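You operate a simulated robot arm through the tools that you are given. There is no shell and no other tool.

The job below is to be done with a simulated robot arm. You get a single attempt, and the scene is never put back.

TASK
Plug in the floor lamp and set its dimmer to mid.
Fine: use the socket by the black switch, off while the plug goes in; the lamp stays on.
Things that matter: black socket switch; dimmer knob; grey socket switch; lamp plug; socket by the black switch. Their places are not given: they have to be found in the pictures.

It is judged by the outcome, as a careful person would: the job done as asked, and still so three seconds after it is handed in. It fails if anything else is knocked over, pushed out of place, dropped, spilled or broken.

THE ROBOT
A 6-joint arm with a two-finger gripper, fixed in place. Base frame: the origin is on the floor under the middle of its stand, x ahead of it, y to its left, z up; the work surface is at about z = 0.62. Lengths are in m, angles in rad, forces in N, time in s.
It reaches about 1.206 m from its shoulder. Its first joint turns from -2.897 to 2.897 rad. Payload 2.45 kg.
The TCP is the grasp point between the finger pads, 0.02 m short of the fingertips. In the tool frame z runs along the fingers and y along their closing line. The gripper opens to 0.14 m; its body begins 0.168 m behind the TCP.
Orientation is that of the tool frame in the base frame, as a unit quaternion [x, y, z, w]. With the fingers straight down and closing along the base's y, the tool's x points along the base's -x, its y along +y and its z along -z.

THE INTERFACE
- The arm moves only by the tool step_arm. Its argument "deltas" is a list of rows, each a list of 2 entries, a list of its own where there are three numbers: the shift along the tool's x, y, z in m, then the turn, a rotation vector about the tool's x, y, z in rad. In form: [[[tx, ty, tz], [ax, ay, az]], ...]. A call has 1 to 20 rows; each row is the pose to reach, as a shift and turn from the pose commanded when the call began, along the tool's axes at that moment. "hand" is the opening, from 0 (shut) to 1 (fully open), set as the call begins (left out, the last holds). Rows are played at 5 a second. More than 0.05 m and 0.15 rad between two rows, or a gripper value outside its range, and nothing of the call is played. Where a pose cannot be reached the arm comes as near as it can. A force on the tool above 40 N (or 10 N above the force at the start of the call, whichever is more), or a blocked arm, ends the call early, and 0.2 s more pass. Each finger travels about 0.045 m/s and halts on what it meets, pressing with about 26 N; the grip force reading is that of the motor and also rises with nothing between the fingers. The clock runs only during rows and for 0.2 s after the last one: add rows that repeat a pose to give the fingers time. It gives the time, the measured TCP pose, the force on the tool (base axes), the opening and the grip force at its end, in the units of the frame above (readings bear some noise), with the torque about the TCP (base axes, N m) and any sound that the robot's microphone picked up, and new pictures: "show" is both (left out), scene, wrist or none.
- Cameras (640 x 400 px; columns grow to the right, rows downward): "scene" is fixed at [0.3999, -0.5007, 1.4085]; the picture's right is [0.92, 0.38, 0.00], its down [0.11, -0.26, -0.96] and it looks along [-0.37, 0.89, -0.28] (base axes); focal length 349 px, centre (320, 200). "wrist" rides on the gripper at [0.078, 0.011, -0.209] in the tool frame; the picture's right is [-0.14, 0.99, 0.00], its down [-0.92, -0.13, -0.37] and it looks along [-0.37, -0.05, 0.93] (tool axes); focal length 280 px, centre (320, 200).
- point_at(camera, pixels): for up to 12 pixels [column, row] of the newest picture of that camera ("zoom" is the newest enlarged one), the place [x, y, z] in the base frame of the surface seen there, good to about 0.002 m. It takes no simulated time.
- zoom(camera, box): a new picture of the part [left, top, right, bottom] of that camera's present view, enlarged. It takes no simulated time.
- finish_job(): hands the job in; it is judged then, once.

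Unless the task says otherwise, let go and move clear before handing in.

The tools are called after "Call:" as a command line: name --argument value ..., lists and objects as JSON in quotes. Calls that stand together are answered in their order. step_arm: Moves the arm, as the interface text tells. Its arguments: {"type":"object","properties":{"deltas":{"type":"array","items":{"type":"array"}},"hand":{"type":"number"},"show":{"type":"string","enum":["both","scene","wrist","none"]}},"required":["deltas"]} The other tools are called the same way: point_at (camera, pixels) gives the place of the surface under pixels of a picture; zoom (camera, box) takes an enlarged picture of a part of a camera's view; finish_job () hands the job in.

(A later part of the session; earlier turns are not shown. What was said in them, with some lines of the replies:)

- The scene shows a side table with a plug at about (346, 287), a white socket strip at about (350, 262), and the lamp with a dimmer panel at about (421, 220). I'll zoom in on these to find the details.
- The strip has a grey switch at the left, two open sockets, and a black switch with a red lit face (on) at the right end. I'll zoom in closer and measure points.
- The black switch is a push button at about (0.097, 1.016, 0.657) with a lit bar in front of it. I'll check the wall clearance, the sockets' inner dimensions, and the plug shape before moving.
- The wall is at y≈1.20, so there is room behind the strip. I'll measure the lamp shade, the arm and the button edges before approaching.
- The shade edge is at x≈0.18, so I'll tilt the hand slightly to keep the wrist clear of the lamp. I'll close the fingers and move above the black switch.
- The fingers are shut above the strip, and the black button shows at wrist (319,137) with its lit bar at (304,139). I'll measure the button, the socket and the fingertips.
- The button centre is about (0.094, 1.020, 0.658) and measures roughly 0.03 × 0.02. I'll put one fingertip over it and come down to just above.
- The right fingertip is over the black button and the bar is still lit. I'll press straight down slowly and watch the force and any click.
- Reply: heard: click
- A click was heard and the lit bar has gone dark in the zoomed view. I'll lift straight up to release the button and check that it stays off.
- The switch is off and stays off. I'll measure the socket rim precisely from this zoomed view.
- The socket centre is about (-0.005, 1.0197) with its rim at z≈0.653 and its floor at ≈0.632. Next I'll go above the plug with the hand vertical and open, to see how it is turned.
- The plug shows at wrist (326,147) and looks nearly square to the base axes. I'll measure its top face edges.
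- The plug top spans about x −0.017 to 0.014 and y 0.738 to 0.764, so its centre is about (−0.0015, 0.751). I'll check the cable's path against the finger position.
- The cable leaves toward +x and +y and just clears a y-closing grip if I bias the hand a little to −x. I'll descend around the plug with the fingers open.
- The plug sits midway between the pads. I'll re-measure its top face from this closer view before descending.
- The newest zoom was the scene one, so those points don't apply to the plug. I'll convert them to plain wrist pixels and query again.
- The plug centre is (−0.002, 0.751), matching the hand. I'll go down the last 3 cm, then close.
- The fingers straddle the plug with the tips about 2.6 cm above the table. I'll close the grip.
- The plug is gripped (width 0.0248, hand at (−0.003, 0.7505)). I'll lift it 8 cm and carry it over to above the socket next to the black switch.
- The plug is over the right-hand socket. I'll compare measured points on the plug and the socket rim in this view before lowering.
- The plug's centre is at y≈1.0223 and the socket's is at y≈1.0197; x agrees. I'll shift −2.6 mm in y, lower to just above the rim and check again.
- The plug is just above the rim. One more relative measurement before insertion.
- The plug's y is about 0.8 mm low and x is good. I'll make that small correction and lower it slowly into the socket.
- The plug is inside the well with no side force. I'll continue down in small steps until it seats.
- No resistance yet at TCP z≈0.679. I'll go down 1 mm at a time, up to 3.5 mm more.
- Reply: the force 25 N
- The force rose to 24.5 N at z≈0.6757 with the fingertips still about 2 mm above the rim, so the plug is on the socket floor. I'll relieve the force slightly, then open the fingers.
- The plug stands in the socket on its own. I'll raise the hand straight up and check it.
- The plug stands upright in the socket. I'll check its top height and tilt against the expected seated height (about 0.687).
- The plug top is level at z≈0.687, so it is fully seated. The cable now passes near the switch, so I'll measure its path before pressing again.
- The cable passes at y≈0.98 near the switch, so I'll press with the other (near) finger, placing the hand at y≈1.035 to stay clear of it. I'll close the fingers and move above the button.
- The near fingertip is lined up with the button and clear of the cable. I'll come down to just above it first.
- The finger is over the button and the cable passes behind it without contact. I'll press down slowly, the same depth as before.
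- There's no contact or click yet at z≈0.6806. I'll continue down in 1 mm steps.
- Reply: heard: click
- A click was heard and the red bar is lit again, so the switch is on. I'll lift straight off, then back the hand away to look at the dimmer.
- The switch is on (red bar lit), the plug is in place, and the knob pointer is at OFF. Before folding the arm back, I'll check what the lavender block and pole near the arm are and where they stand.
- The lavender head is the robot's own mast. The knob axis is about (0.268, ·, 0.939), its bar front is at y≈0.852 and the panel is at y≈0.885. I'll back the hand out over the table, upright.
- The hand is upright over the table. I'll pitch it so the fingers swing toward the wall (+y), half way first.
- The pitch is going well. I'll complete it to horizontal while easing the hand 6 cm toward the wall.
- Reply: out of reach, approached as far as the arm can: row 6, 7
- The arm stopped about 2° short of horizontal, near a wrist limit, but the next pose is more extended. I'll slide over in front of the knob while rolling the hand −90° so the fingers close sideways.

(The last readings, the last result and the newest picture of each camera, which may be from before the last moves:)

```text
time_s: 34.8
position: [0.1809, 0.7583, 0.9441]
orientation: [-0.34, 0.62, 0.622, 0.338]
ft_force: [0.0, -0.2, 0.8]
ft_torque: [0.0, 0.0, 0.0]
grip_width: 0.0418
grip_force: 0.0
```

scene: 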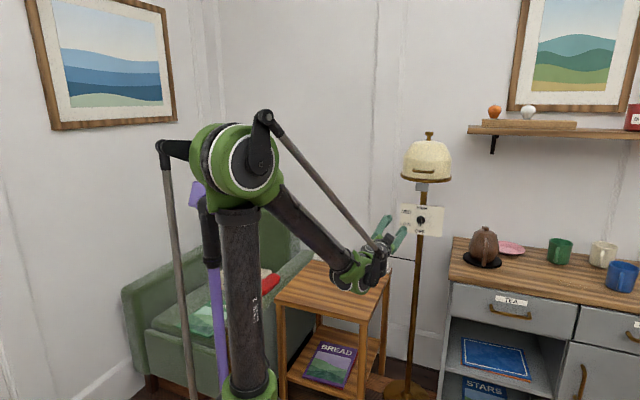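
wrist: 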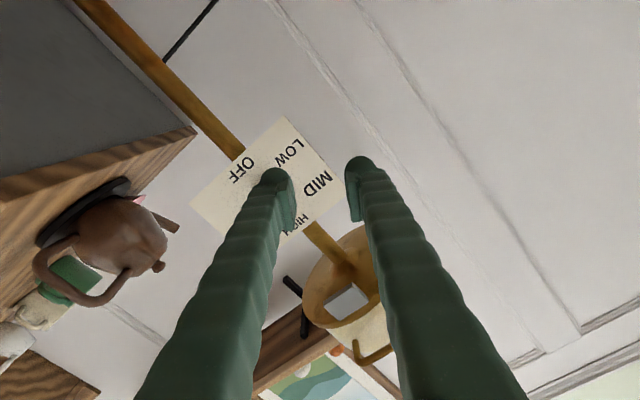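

The arm is within reach again and the orientation matches. I'll finish the roll and centre on the knob's x and z, still 7 cm in front of it.

Call:
step_arm --deltas '[[[-0.0107, -0.019, 0], [0, 0, -0.143]], [[-0.0214, -0.038, 0], [0, 0, -0.286]], [[-0.0321, -0.0569, 0], [0, 0, -0.429]], [[-0.0428, -0.0759, 0], [0, 0, -0.5708]], [[-0.0428, -0.0759, 0], [0, 0, -0.5708]]]'

Call:
zoom --camera "wrist" --box '[230, 120, 410, 240]'

Call:
zoom --camera "scene" --box '[376, 180, 466, 260]'

```text
time_s: 36.0
position: [0.2685, 0.7564, 0.9393]
orientation: [-0.5, 0.5, 0.5, 0.5]
ft_force: [-0.7, 0.3, 0.2]
ft_torque: [0.02, 0.02, -0.01]
grip_width: 0.042
grip_force: 0.0
```

scene: 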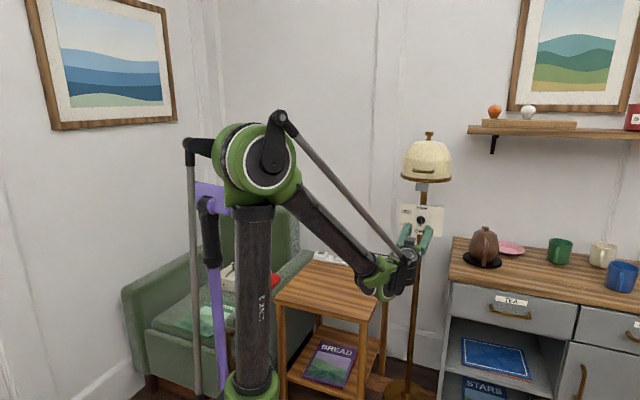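
wrist: 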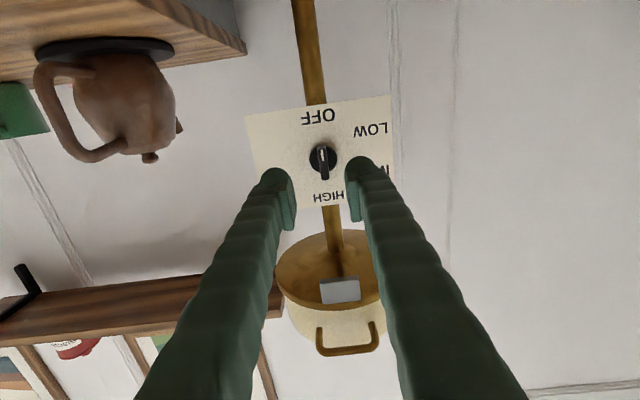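

```text
3.33 times, centred on (320, 180) of wrist
```

zoom: 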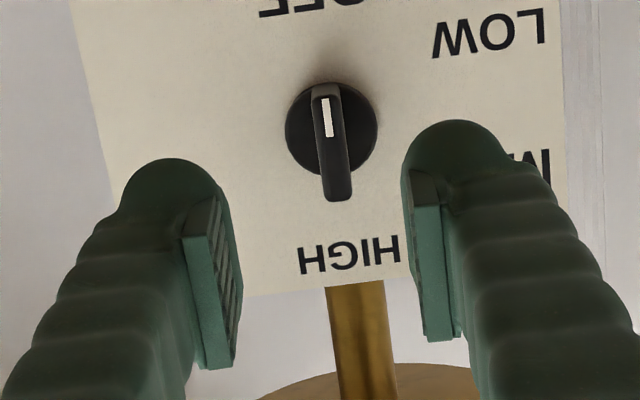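

```text
5.00 times, centred on (421, 220) of scene
```

zoom: 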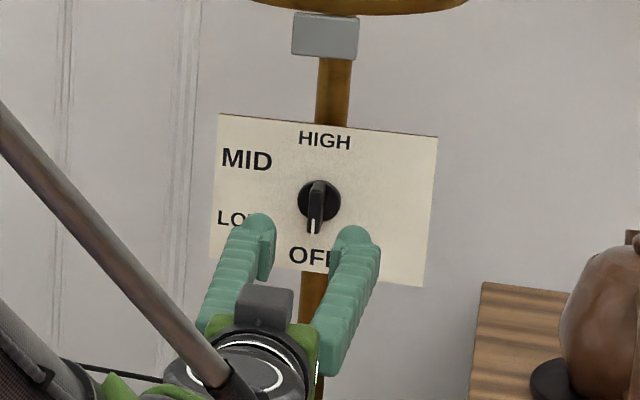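

The hand is squared up in front of the knob with the camera beneath. I'll measure the knob's disc, bar and pointer from this wrist view.

Call:
point_at --camera "wrist" --pixels '[[311.5, 158], [335.5, 158], [323, 146.5], [321.8, 154.5], [321.5, 148], [325.2, 177.5], [324, 165], [320, 165], [328, 172], [322, 178], [313, 150], [333, 165]]'

Call:
zoom --camera "wrist" --box '[300, 135, 350, 185]'

```text
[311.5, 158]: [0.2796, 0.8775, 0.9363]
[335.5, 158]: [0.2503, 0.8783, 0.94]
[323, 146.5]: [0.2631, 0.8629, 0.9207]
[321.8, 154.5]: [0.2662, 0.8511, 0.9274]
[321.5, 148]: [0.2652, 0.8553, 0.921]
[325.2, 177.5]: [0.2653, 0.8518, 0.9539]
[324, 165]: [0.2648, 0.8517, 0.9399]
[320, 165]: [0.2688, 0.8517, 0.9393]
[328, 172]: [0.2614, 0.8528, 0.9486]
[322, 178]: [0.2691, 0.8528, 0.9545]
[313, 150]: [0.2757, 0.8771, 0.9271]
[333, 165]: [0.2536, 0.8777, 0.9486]
```

```text
8.00 times, centred on (325, 160) of wrist
```

zoom: 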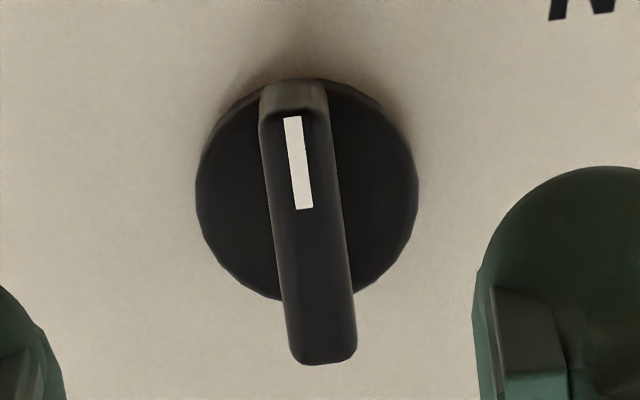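

Call:
point_at --camera "zoom" --pixels '[[268, 150], [330, 150], [276, 230], [344, 230], [288, 320], [352, 320], [320, 358], [290, 108], [200, 190], [414, 190], [310, 290], [295, 250]]'

```text
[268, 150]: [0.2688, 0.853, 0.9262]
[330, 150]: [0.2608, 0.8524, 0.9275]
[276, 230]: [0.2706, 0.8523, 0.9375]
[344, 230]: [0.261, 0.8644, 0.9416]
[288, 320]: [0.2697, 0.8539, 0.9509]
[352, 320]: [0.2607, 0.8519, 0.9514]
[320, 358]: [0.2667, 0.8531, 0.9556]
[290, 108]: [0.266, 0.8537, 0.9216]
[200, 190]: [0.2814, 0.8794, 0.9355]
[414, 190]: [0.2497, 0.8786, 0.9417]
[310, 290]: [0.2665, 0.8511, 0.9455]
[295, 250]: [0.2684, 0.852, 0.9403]
```

The knob axis is (0.2655, ·, 0.938), and its bar is about 9.5 mm thick, spanning y 0.852–0.877. I'll line up and advance with the fingers open around the bar, stopping the tips 6–7 mm short of the disc.

Call:
step_arm --deltas '[[[0.001, 0.0033, 0], [0, 0, 0]], [[0.001, 0.0033, 0.03], [0, 0, 0]], [[0.001, 0.0033, 0.055], [0, 0, 0]], [[0.001, 0.0033, 0.075], [0, 0, 0]], [[0.001, 0.0033, 0.075], [0, 0, 0]]]'

Call:
zoom --camera "wrist" --box '[250, 130, 390, 240]'

Call:
zoom --camera "scene" --box '[390, 190, 460, 250]'

```text
time_s: 37.2
position: [0.2689, 0.8313, 0.937]
orientation: [-0.499, 0.501, 0.5, 0.5]
ft_force: [0.4, -0.1, -0.3]
ft_torque: [0.01, -0.03, 0.04]
grip_width: 0.0419
grip_force: 0.1
```

scene: 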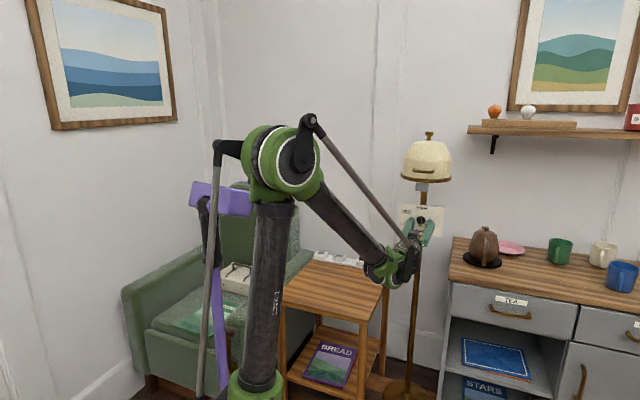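
wrist: 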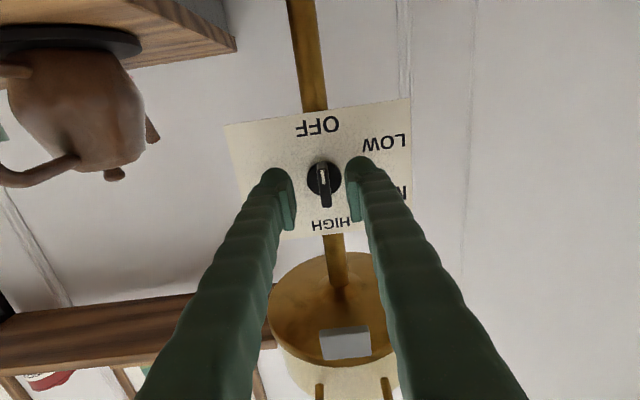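

```text
3.64 times, centred on (320, 185) of wrist
```

zoom: 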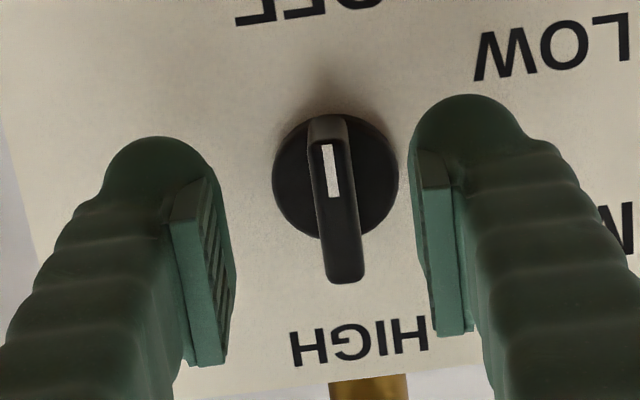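

```text
6.67 times, centred on (425, 220) of scene
```

zoom: 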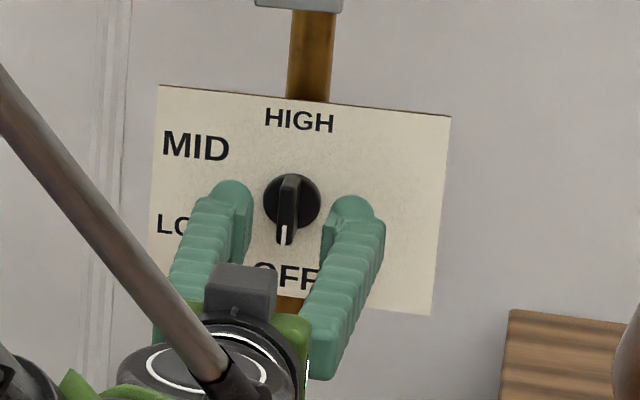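

The bar centre is about 4 px right of the hand's axis, so I still need about 3 mm toward −x. I'll check its height at this range too.

Call:
point_at --camera "wrist" --pixels '[[323.8, 186.4], [320, 186.4], [321, 170], [327, 205], [319.5, 180], [326, 180], [308, 180], [339, 178], [290, 210], [350, 205], [288, 185], [349, 178]]'

```text
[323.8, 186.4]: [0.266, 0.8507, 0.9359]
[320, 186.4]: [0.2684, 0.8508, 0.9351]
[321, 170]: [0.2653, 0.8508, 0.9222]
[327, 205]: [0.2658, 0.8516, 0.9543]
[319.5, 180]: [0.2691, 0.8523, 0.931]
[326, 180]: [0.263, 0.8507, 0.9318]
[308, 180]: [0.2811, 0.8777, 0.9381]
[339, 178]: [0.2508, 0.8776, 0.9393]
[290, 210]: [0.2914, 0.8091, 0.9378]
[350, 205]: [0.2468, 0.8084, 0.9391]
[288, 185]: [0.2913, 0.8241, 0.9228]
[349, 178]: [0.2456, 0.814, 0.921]
```

The hand axis is at (0.2686, 0.936) and the knob is at (0.2655, 0.938). I'll correct that and move forward to TCP y≈0.849.

Call:
step_arm --deltas '[[[-0.0015, 0.0032, 0], [0, 0, 0]], [[-0.0015, 0.0032, 0.009], [0, 0, 0]], [[-0.0015, 0.0032, 0.018], [0, 0, 0]], [[-0.0015, 0.0032, 0.018], [0, 0, 0]]]'

Call:
zoom --camera "wrist" --box '[250, 140, 390, 250]'

Call:
zoom --camera "scene" --box '[390, 190, 460, 250]'

Call:
point_at --camera "wrist" --pixels '[[320, 194], [323, 194], [326, 194], [317, 194], [290, 210], [350, 205], [320, 180], [324, 210]]'

```text
time_s: 38.2
position: [0.2637, 0.8496, 0.9376]
orientation: [-0.5, 0.5, 0.501, 0.5]
ft_force: [-0.7, 0.0, 0.0]
ft_torque: [-0.01, -0.02, 0.0]
grip_width: 0.042
grip_force: 0.0
```

scene: 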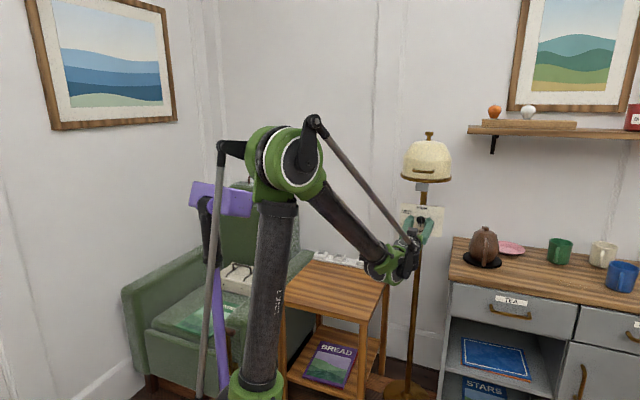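
wrist: 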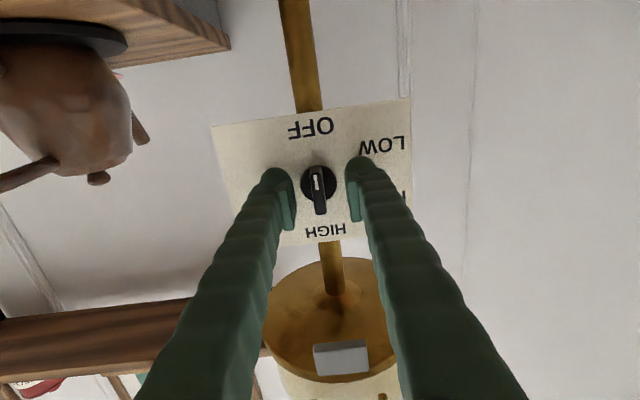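

```text
3.64 times, centred on (320, 195) of wrist
```

zoom: 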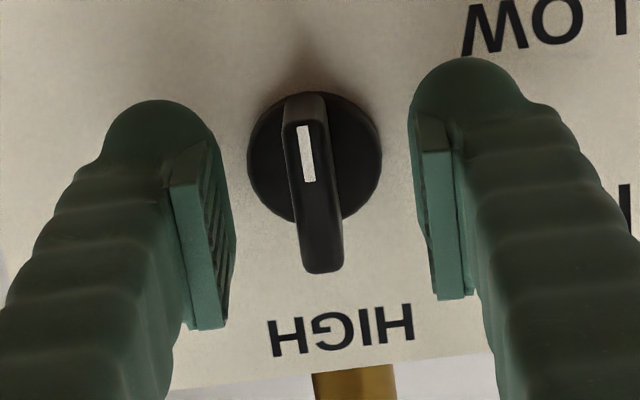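

```text
6.67 times, centred on (425, 220) of scene
```

zoom: 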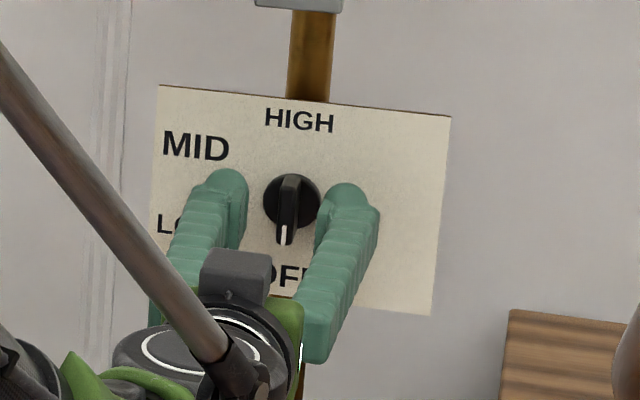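

```text
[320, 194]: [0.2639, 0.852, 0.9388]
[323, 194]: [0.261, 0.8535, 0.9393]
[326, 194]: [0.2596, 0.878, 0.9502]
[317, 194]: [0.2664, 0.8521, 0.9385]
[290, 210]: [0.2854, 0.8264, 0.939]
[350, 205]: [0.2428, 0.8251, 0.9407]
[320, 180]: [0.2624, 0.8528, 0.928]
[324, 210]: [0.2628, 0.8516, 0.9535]
```

The hand overshot slightly: its axis is at x≈0.2639 and the bar at 0.2655, with the height good. I'll correct by 1.6 mm and narrow the fingers to just wider than the bar, without pinching it.

Call:
step_arm --deltas '[[[0, -0.0016, 0], [0, 0, 0]], [[0, -0.0016, 0], [0, 0, 0]]]'

Call:
point_at --camera "wrist" --pixels '[[320, 194.6], [290, 210], [350, 205], [316, 190], [314, 190], [324, 190], [322, 190], [312, 190]]'

Call:
zoom --camera "wrist" --box '[280, 160, 360, 230]'

```text
time_s: 38.8
position: [0.265, 0.8473, 0.9384]
orientation: [-0.5, 0.5, 0.501, 0.499]
ft_force: [0.6, 0.0, -0.1]
ft_torque: [0.0, 0.02, -0.02]
grip_width: 0.0421
grip_force: 0.1
```

scene: 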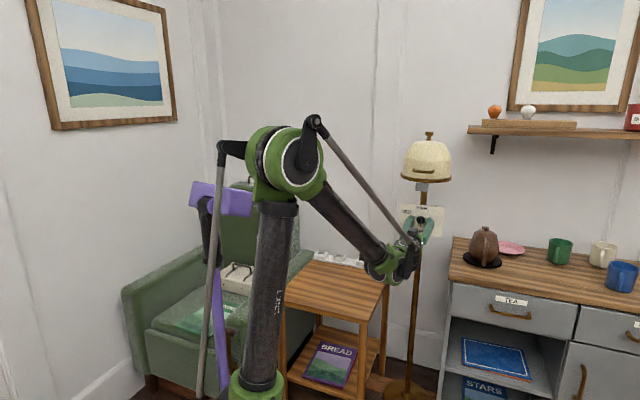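
wrist: 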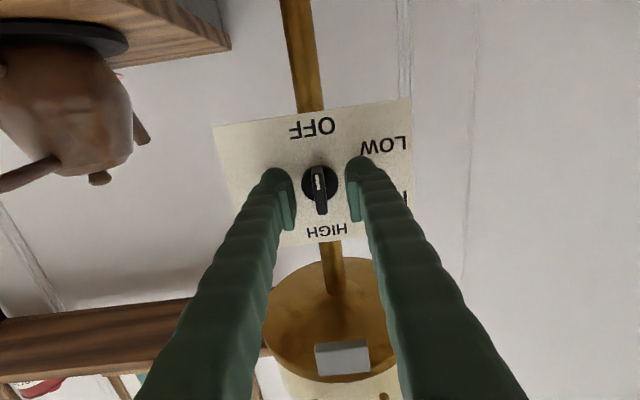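

```text
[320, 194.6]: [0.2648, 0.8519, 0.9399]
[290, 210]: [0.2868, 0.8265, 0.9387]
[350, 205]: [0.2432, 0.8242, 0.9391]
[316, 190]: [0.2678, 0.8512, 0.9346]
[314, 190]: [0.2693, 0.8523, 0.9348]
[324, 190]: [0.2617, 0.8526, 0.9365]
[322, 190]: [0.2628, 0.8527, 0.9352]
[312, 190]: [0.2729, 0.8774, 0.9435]
```

```text
5.71 times, centred on (320, 195) of wrist
```

zoom: 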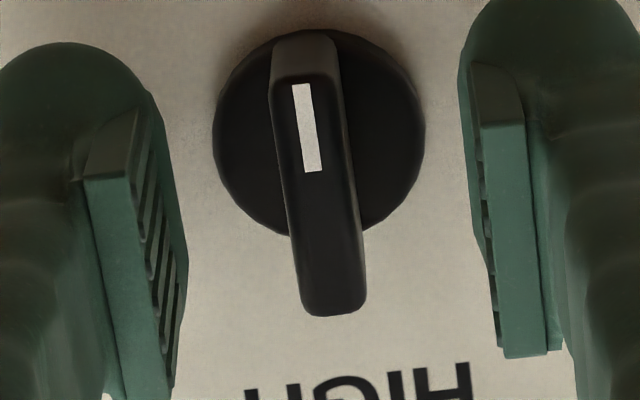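

The hand is now centred within 1 mm. I'll narrow the fingers to about 17 mm, loose around the 9.5 mm bar.

Call:
step_arm --deltas '[[[0.001, -0.0005, 0], [0, 0, 0]], [[0.001, -0.0005, 0], [0, 0, 0]], [[0.001, -0.0005, 0], [0, 0, 0]], [[0.001, -0.0005, 0], [0, 0, 0]]]' --hand 0.12

Call:
zoom --camera "wrist" --box '[280, 160, 360, 230]'

Call:
zoom --camera "scene" --box '[390, 190, 460, 250]'

```text
time_s: 39.8
position: [0.2656, 0.8478, 0.9389]
orientation: [-0.5, 0.5, 0.501, 0.5]
ft_force: [-0.7, -0.7, -0.6]
ft_torque: [0.01, 0.04, 0.0]
grip_width: 0.0172
grip_force: 0.1
```

scene: 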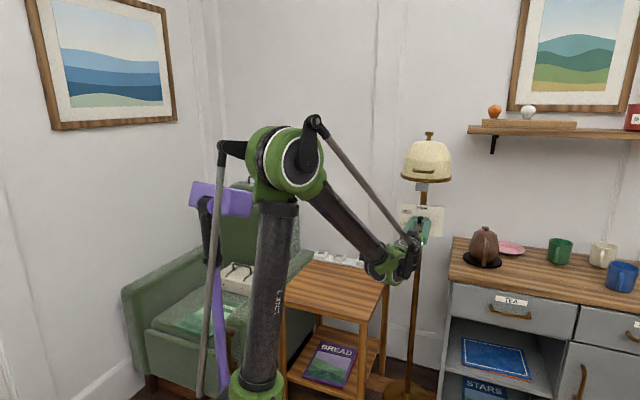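
wrist: 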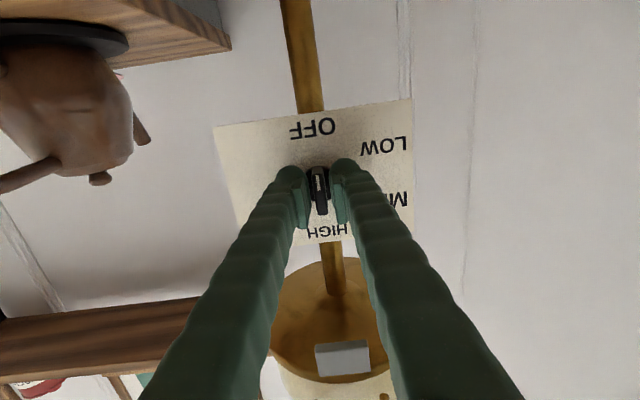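

```text
5.71 times, centred on (320, 195) of wrist
```

zoom: 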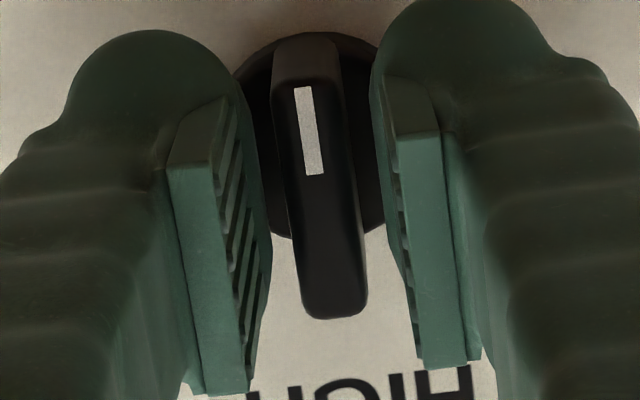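

```text
6.67 times, centred on (425, 220) of scene
```

zoom: 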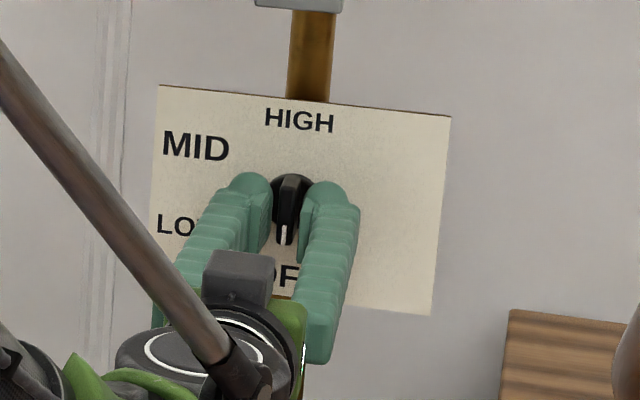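

The bar sits midway between the pads with slack. I'll start rotating clockwise (+ about the tool axis), pausing to check after about 35°.

Call:
step_arm --deltas '[[[0, 0, 0], [0, 0, 0.12]], [[0, 0, 0], [0, 0, 0.24]], [[0, 0, 0], [0, 0, 0.36]], [[0, 0, 0], [0, 0, 0.48]], [[0, 0, 0], [0, 0, 0.6]]]'

Call:
zoom --camera "wrist" --box '[280, 160, 360, 230]'

Call:
zoom --camera "scene" --box '[390, 190, 460, 250]'

```text
time_s: 41.0
position: [0.2648, 0.8504, 0.9377]
orientation: [-0.329, 0.626, 0.627, 0.328]
ft_force: [-0.7, 0.1, 0.8]
ft_torque: [0.01, 0.01, 0.02]
grip_width: 0.0174
grip_force: 0.5
```

scene: 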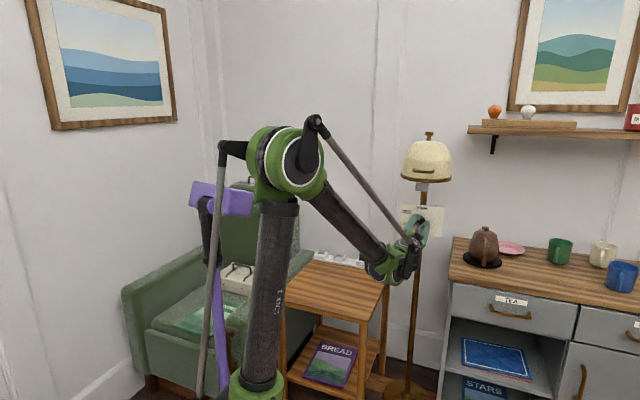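
wrist: 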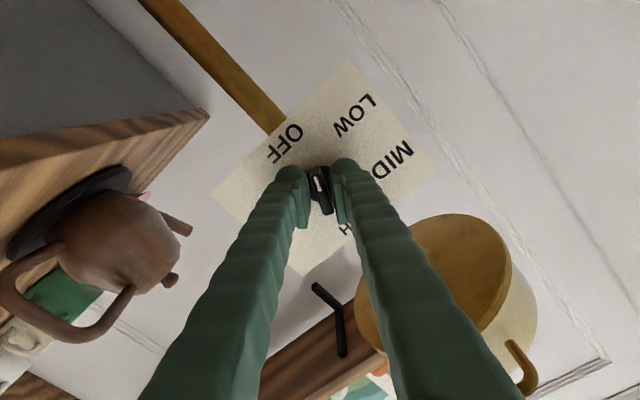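

```text
5.71 times, centred on (320, 195) of wrist
```

zoom: 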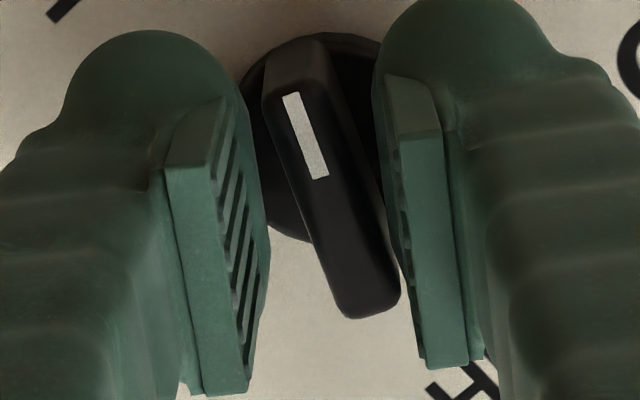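

```text
6.67 times, centred on (425, 220) of scene
```

zoom: 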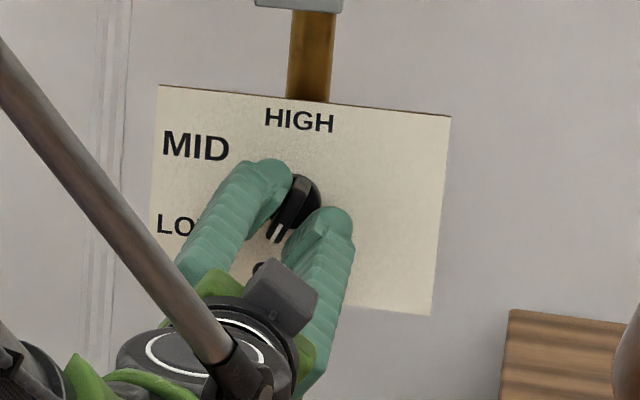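

The knob follows with about 11° of lag and there's no noticeable force. I'll continue turning to about 75° of hand rotation.

Call:
step_arm --deltas '[[[0, 0, 0], [0, 0, 0.12]], [[0, 0, 0], [0, 0, 0.24]], [[0, 0, 0], [0, 0, 0.36]], [[0, 0, 0], [0, 0, 0.48]], [[0, 0, 0], [0, 0, 0.6]], [[0, 0, 0], [0, 0, 0.72]]]'

Call:
zoom --camera "wrist" --box '[280, 160, 360, 230]'

Call:
zoom --camera "scene" --box '[390, 190, 460, 250]'

```text
time_s: 42.4
position: [0.265, 0.8501, 0.9381]
orientation: [-0.088, 0.701, 0.702, 0.086]
ft_force: [-2.1, -0.1, 1.8]
ft_torque: [-0.01, -0.05, 0.03]
grip_width: 0.0181
grip_force: 0.9
```

scene: 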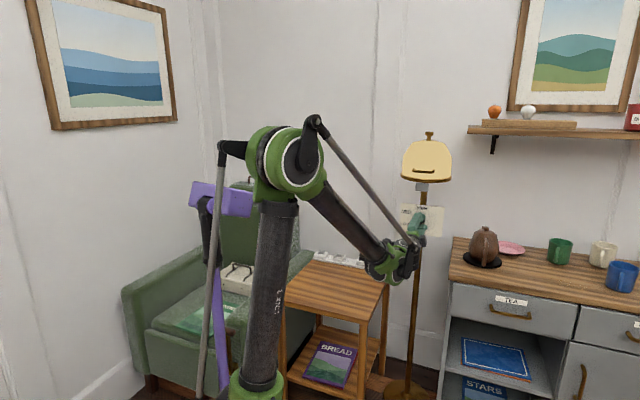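
wrist: 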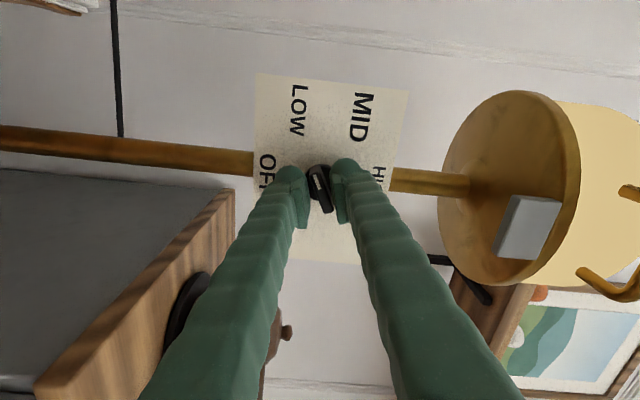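

```text
5.71 times, centred on (320, 195) of wrist
```

zoom: 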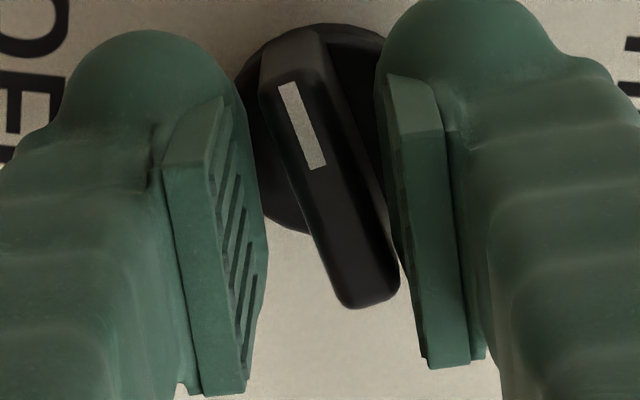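

```text
6.67 times, centred on (425, 220) of scene
```

zoom: 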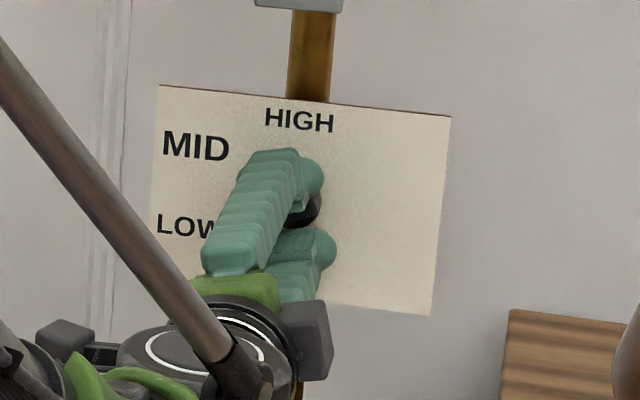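

The lamp shade is now glowing, so power is reaching it, and the pointer is near LOW. I'll measure where the MID label is relative to the knob axis to get the target angle.

Call:
point_at --camera "scene" --pixels '[[406.4, 212], [401, 212], [411, 212.5], [422, 208], [403, 224], [404, 212], [409, 212]]'

Call:
point_at --camera "wrist" --pixels '[[362, 118], [298, 110], [267, 170], [380, 172]]'

Call:
zoom --camera "wrist" --box '[240, 60, 420, 280]'

```text
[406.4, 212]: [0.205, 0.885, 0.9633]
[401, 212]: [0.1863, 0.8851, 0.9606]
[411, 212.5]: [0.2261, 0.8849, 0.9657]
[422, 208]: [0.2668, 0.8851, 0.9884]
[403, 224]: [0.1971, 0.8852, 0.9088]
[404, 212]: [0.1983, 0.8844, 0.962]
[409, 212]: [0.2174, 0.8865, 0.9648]
```

```text
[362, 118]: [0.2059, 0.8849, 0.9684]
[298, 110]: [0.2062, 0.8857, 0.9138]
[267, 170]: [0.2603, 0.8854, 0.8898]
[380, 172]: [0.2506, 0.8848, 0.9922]
```

```text
1.82 times, centred on (330, 170) of wrist
```

zoom: 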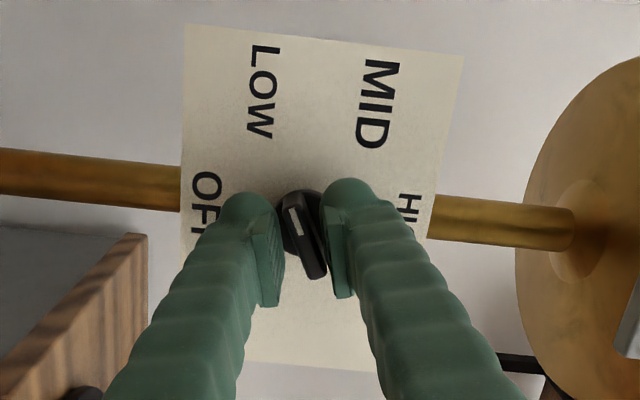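

MID lies at about 115–120° clockwise from OFF. I'll continue turning to about 126° of hand rotation and then measure the pointer.

Call:
step_arm --deltas '[[[0, 0, 0], [0, 0, 0.12]], [[0, 0, 0], [0, 0, 0.24]], [[0, 0, 0], [0, 0, 0.36]], [[0, 0, 0], [0, 0, 0.48]], [[0, 0, 0], [0, 0, 0.6]], [[0, 0, 0], [0, 0, 0.72]], [[0, 0, 0], [0, 0, 0.84]]]'

Call:
zoom --camera "wrist" --box '[280, 160, 360, 230]'

Call:
zoom --camera "scene" --box '[390, 190, 460, 250]'

```text
time_s: 44.0
position: [0.2648, 0.8494, 0.9374]
orientation: [0.205, 0.677, 0.676, -0.207]
ft_force: [0.3, -0.2, -0.1]
ft_torque: [0.02, 0.01, 0.01]
grip_width: 0.0169
grip_force: 0.1
```

scene: 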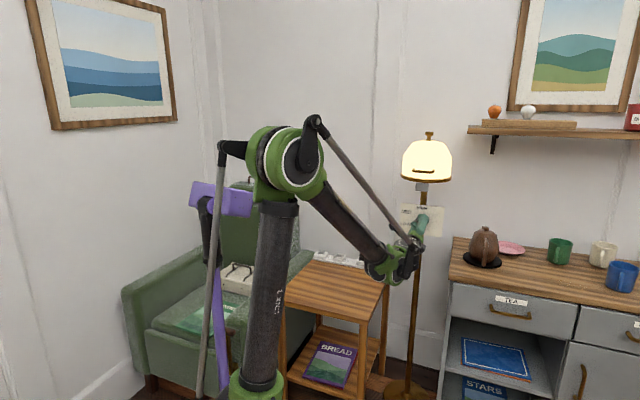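
wrist: 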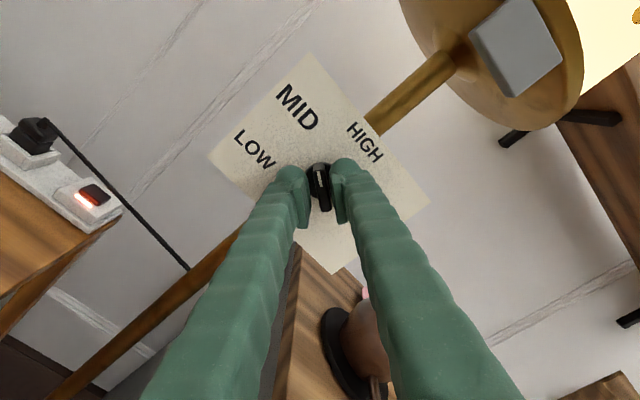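

```text
5.71 times, centred on (320, 195) of wrist
```

zoom: 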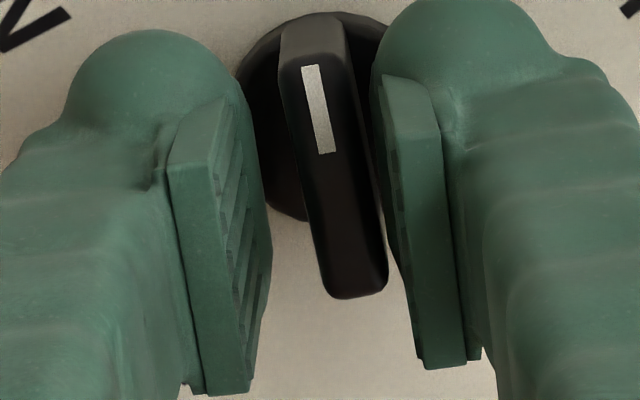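

```text
6.67 times, centred on (425, 220) of scene
```

zoom: 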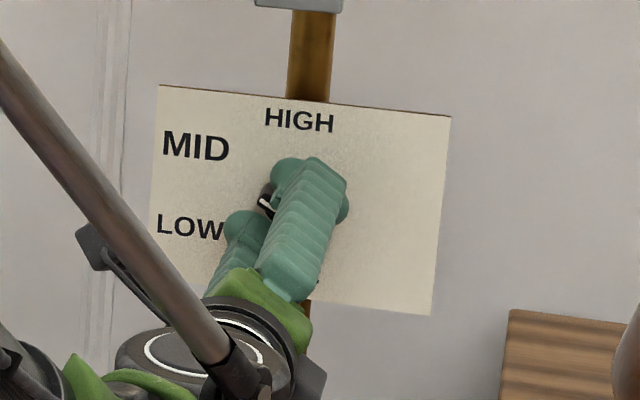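

The lamp is brighter, the contact force has vanished and the bar is nearly centred between the pads, which suggests it settled in a detent. I'll measure the pointer direction from the stripe.

Call:
zoom --camera "wrist" --box '[295, 155, 345, 215]'

Call:
point_at --camera "wrist" --pixels '[[317.6, 173], [321.3, 185.5], [318.5, 176], [320.5, 182], [325, 208], [318, 168]]'

```text
6.67 times, centred on (320, 185) of wrist
```

zoom: 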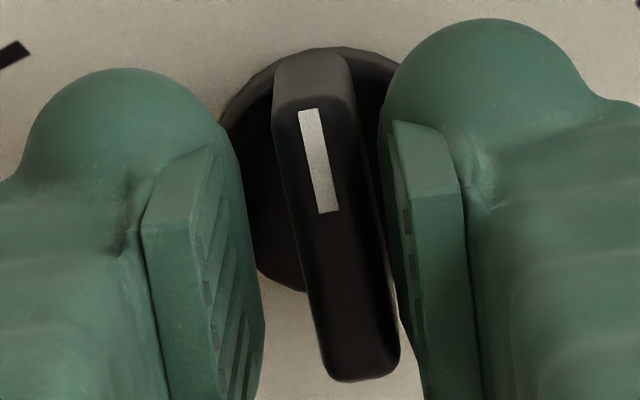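

```text
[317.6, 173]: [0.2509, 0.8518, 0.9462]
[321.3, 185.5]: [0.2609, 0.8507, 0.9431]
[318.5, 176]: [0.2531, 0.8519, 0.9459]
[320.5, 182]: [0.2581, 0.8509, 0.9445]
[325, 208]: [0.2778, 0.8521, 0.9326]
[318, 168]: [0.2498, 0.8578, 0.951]
```

The pointer lies at about 117–120° clockwise from OFF, pointing at MID, and nothing is loading it. I'll open the fingers and then back straight out.

Call:
step_arm --deltas '[[[0, 0, 0], [0, 0, 0]], [[0, 0, 0], [0, 0, 0]], [[0, 0, 0], [0, 0, 0]]]' --hand 0.3 --show "none"

Call:
step_arm --deltas '[[[0, 0, -0.015], [0, 0, 0]], [[0, 0, -0.04], [0, 0, 0]], [[0, 0, -0.08], [0, 0, 0]], [[0, 0, -0.12], [0, 0, 0]], [[0, 0, -0.15], [0, 0, 0]], [[0, 0, -0.15], [0, 0, 0]]]'

Call:
zoom --camera "wrist" --box '[260, 80, 400, 200]'

Call:
zoom --camera "scene" --box '[390, 190, 460, 250]'

```text
time_s: 44.8
position: [0.2651, 0.8486, 0.9387]
orientation: [0.206, 0.676, 0.676, -0.207]
ft_force: [-0.2, 0.1, 0.0]
ft_torque: [-0.01, -0.01, 0.01]
grip_width: 0.0423
grip_force: 0.1
```

```text
time_s: 46.2
position: [0.2643, 0.7009, 0.9369]
orientation: [0.205, 0.677, 0.676, -0.206]
ft_force: [0.7, -0.2, 0.9]
ft_torque: [-0.02, 0.01, 0.02]
grip_width: 0.0419
grip_force: 0.0
```

scene: 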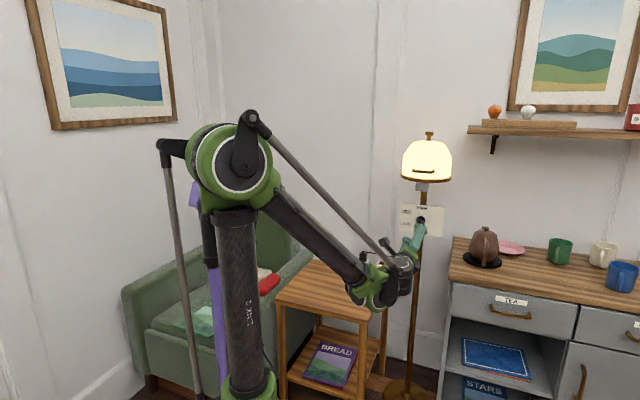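
wrist: 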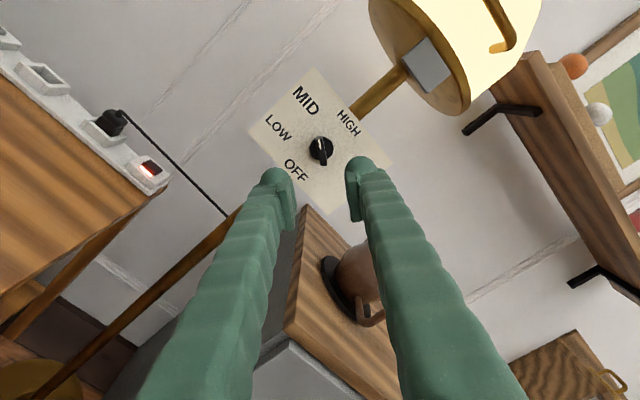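

```text
3.33 times, centred on (330, 140) of wrist
```

zoom: 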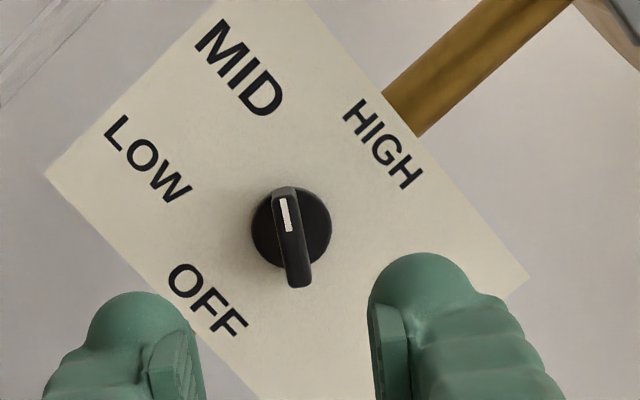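

```text
6.67 times, centred on (425, 220) of scene
```

zoom: 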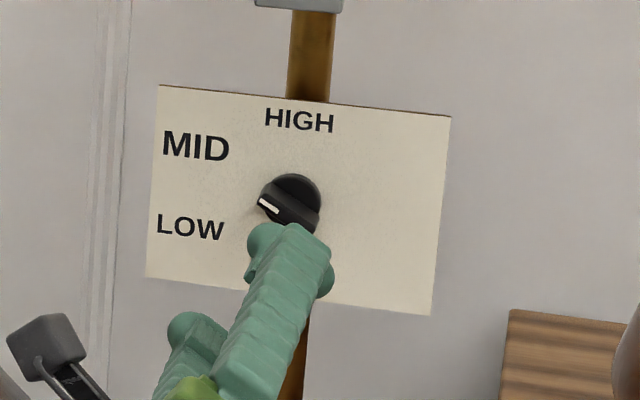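

The lamp glows and the pointer aims at MID. I'll double-check the angle from this view, and check the plug and switch.

Call:
point_at --camera "wrist" --pixels '[[318.5, 140.5], [320.3, 148.5], [319, 138.5], [323, 164], [321.3, 155]]'

Call:
zoom --camera "wrist" --box '[305, 125, 337, 173]'

Call:
zoom --camera "wrist" --box '[60, 80, 240, 220]'

```text
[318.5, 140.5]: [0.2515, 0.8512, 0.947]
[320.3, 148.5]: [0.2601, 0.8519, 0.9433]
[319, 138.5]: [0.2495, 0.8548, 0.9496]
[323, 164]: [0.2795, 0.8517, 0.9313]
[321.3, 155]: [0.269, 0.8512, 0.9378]
```

```text
8.33 times, centred on (321, 149) of wrist
```

zoom: 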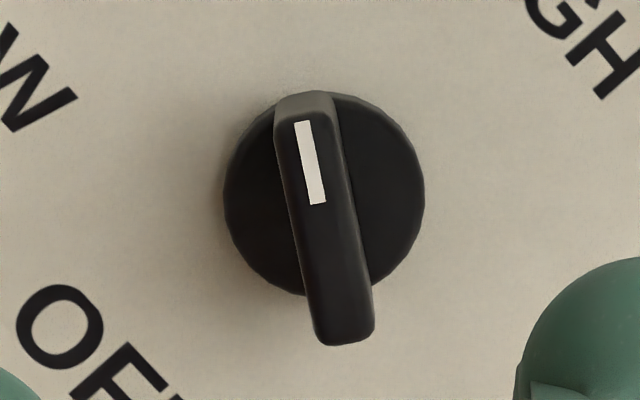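

```text
2.86 times, centred on (150, 150) of wrist
```

zoom: 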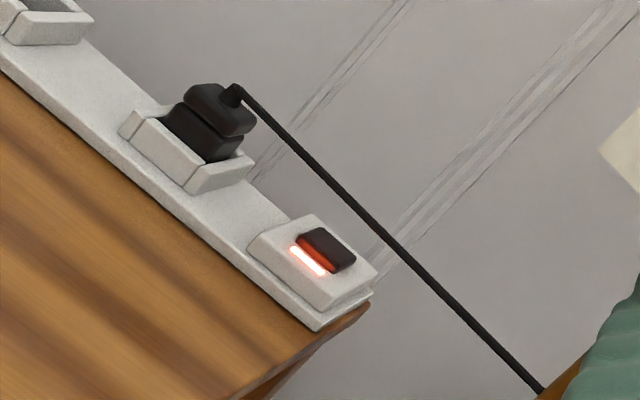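

The bar lies at about 119° (on MID), the lamp is glowing, the plug is seated beside the lit black switch, and the hand is open and 13 cm clear of everything. I'm handing the job in.

Call:
finish_job

```text
The job is handed in.
```

The floor lamp is plugged into the socket by the black switch, switched on, and its dimmer is set to mid. I've handed the job in but haven't seen a verdict.

- **Switch:** I turned the black switch off before the plug went in. After the plug was seated I turned it back on, and its red bar is lit.
- **Plug:** it is fully seated in the socket next to the black switch. Its top was level at the expected height.
- **Dimmer:** the pointer measures about 119° clockwise from OFF, in line with MID. The lamp was glowing when I backed away.
- **Surroundings:** I saw nothing else moved or knocked over in the pictures. I never touched the grey switch. The hand ended open and about 13 cm clear of the knob.
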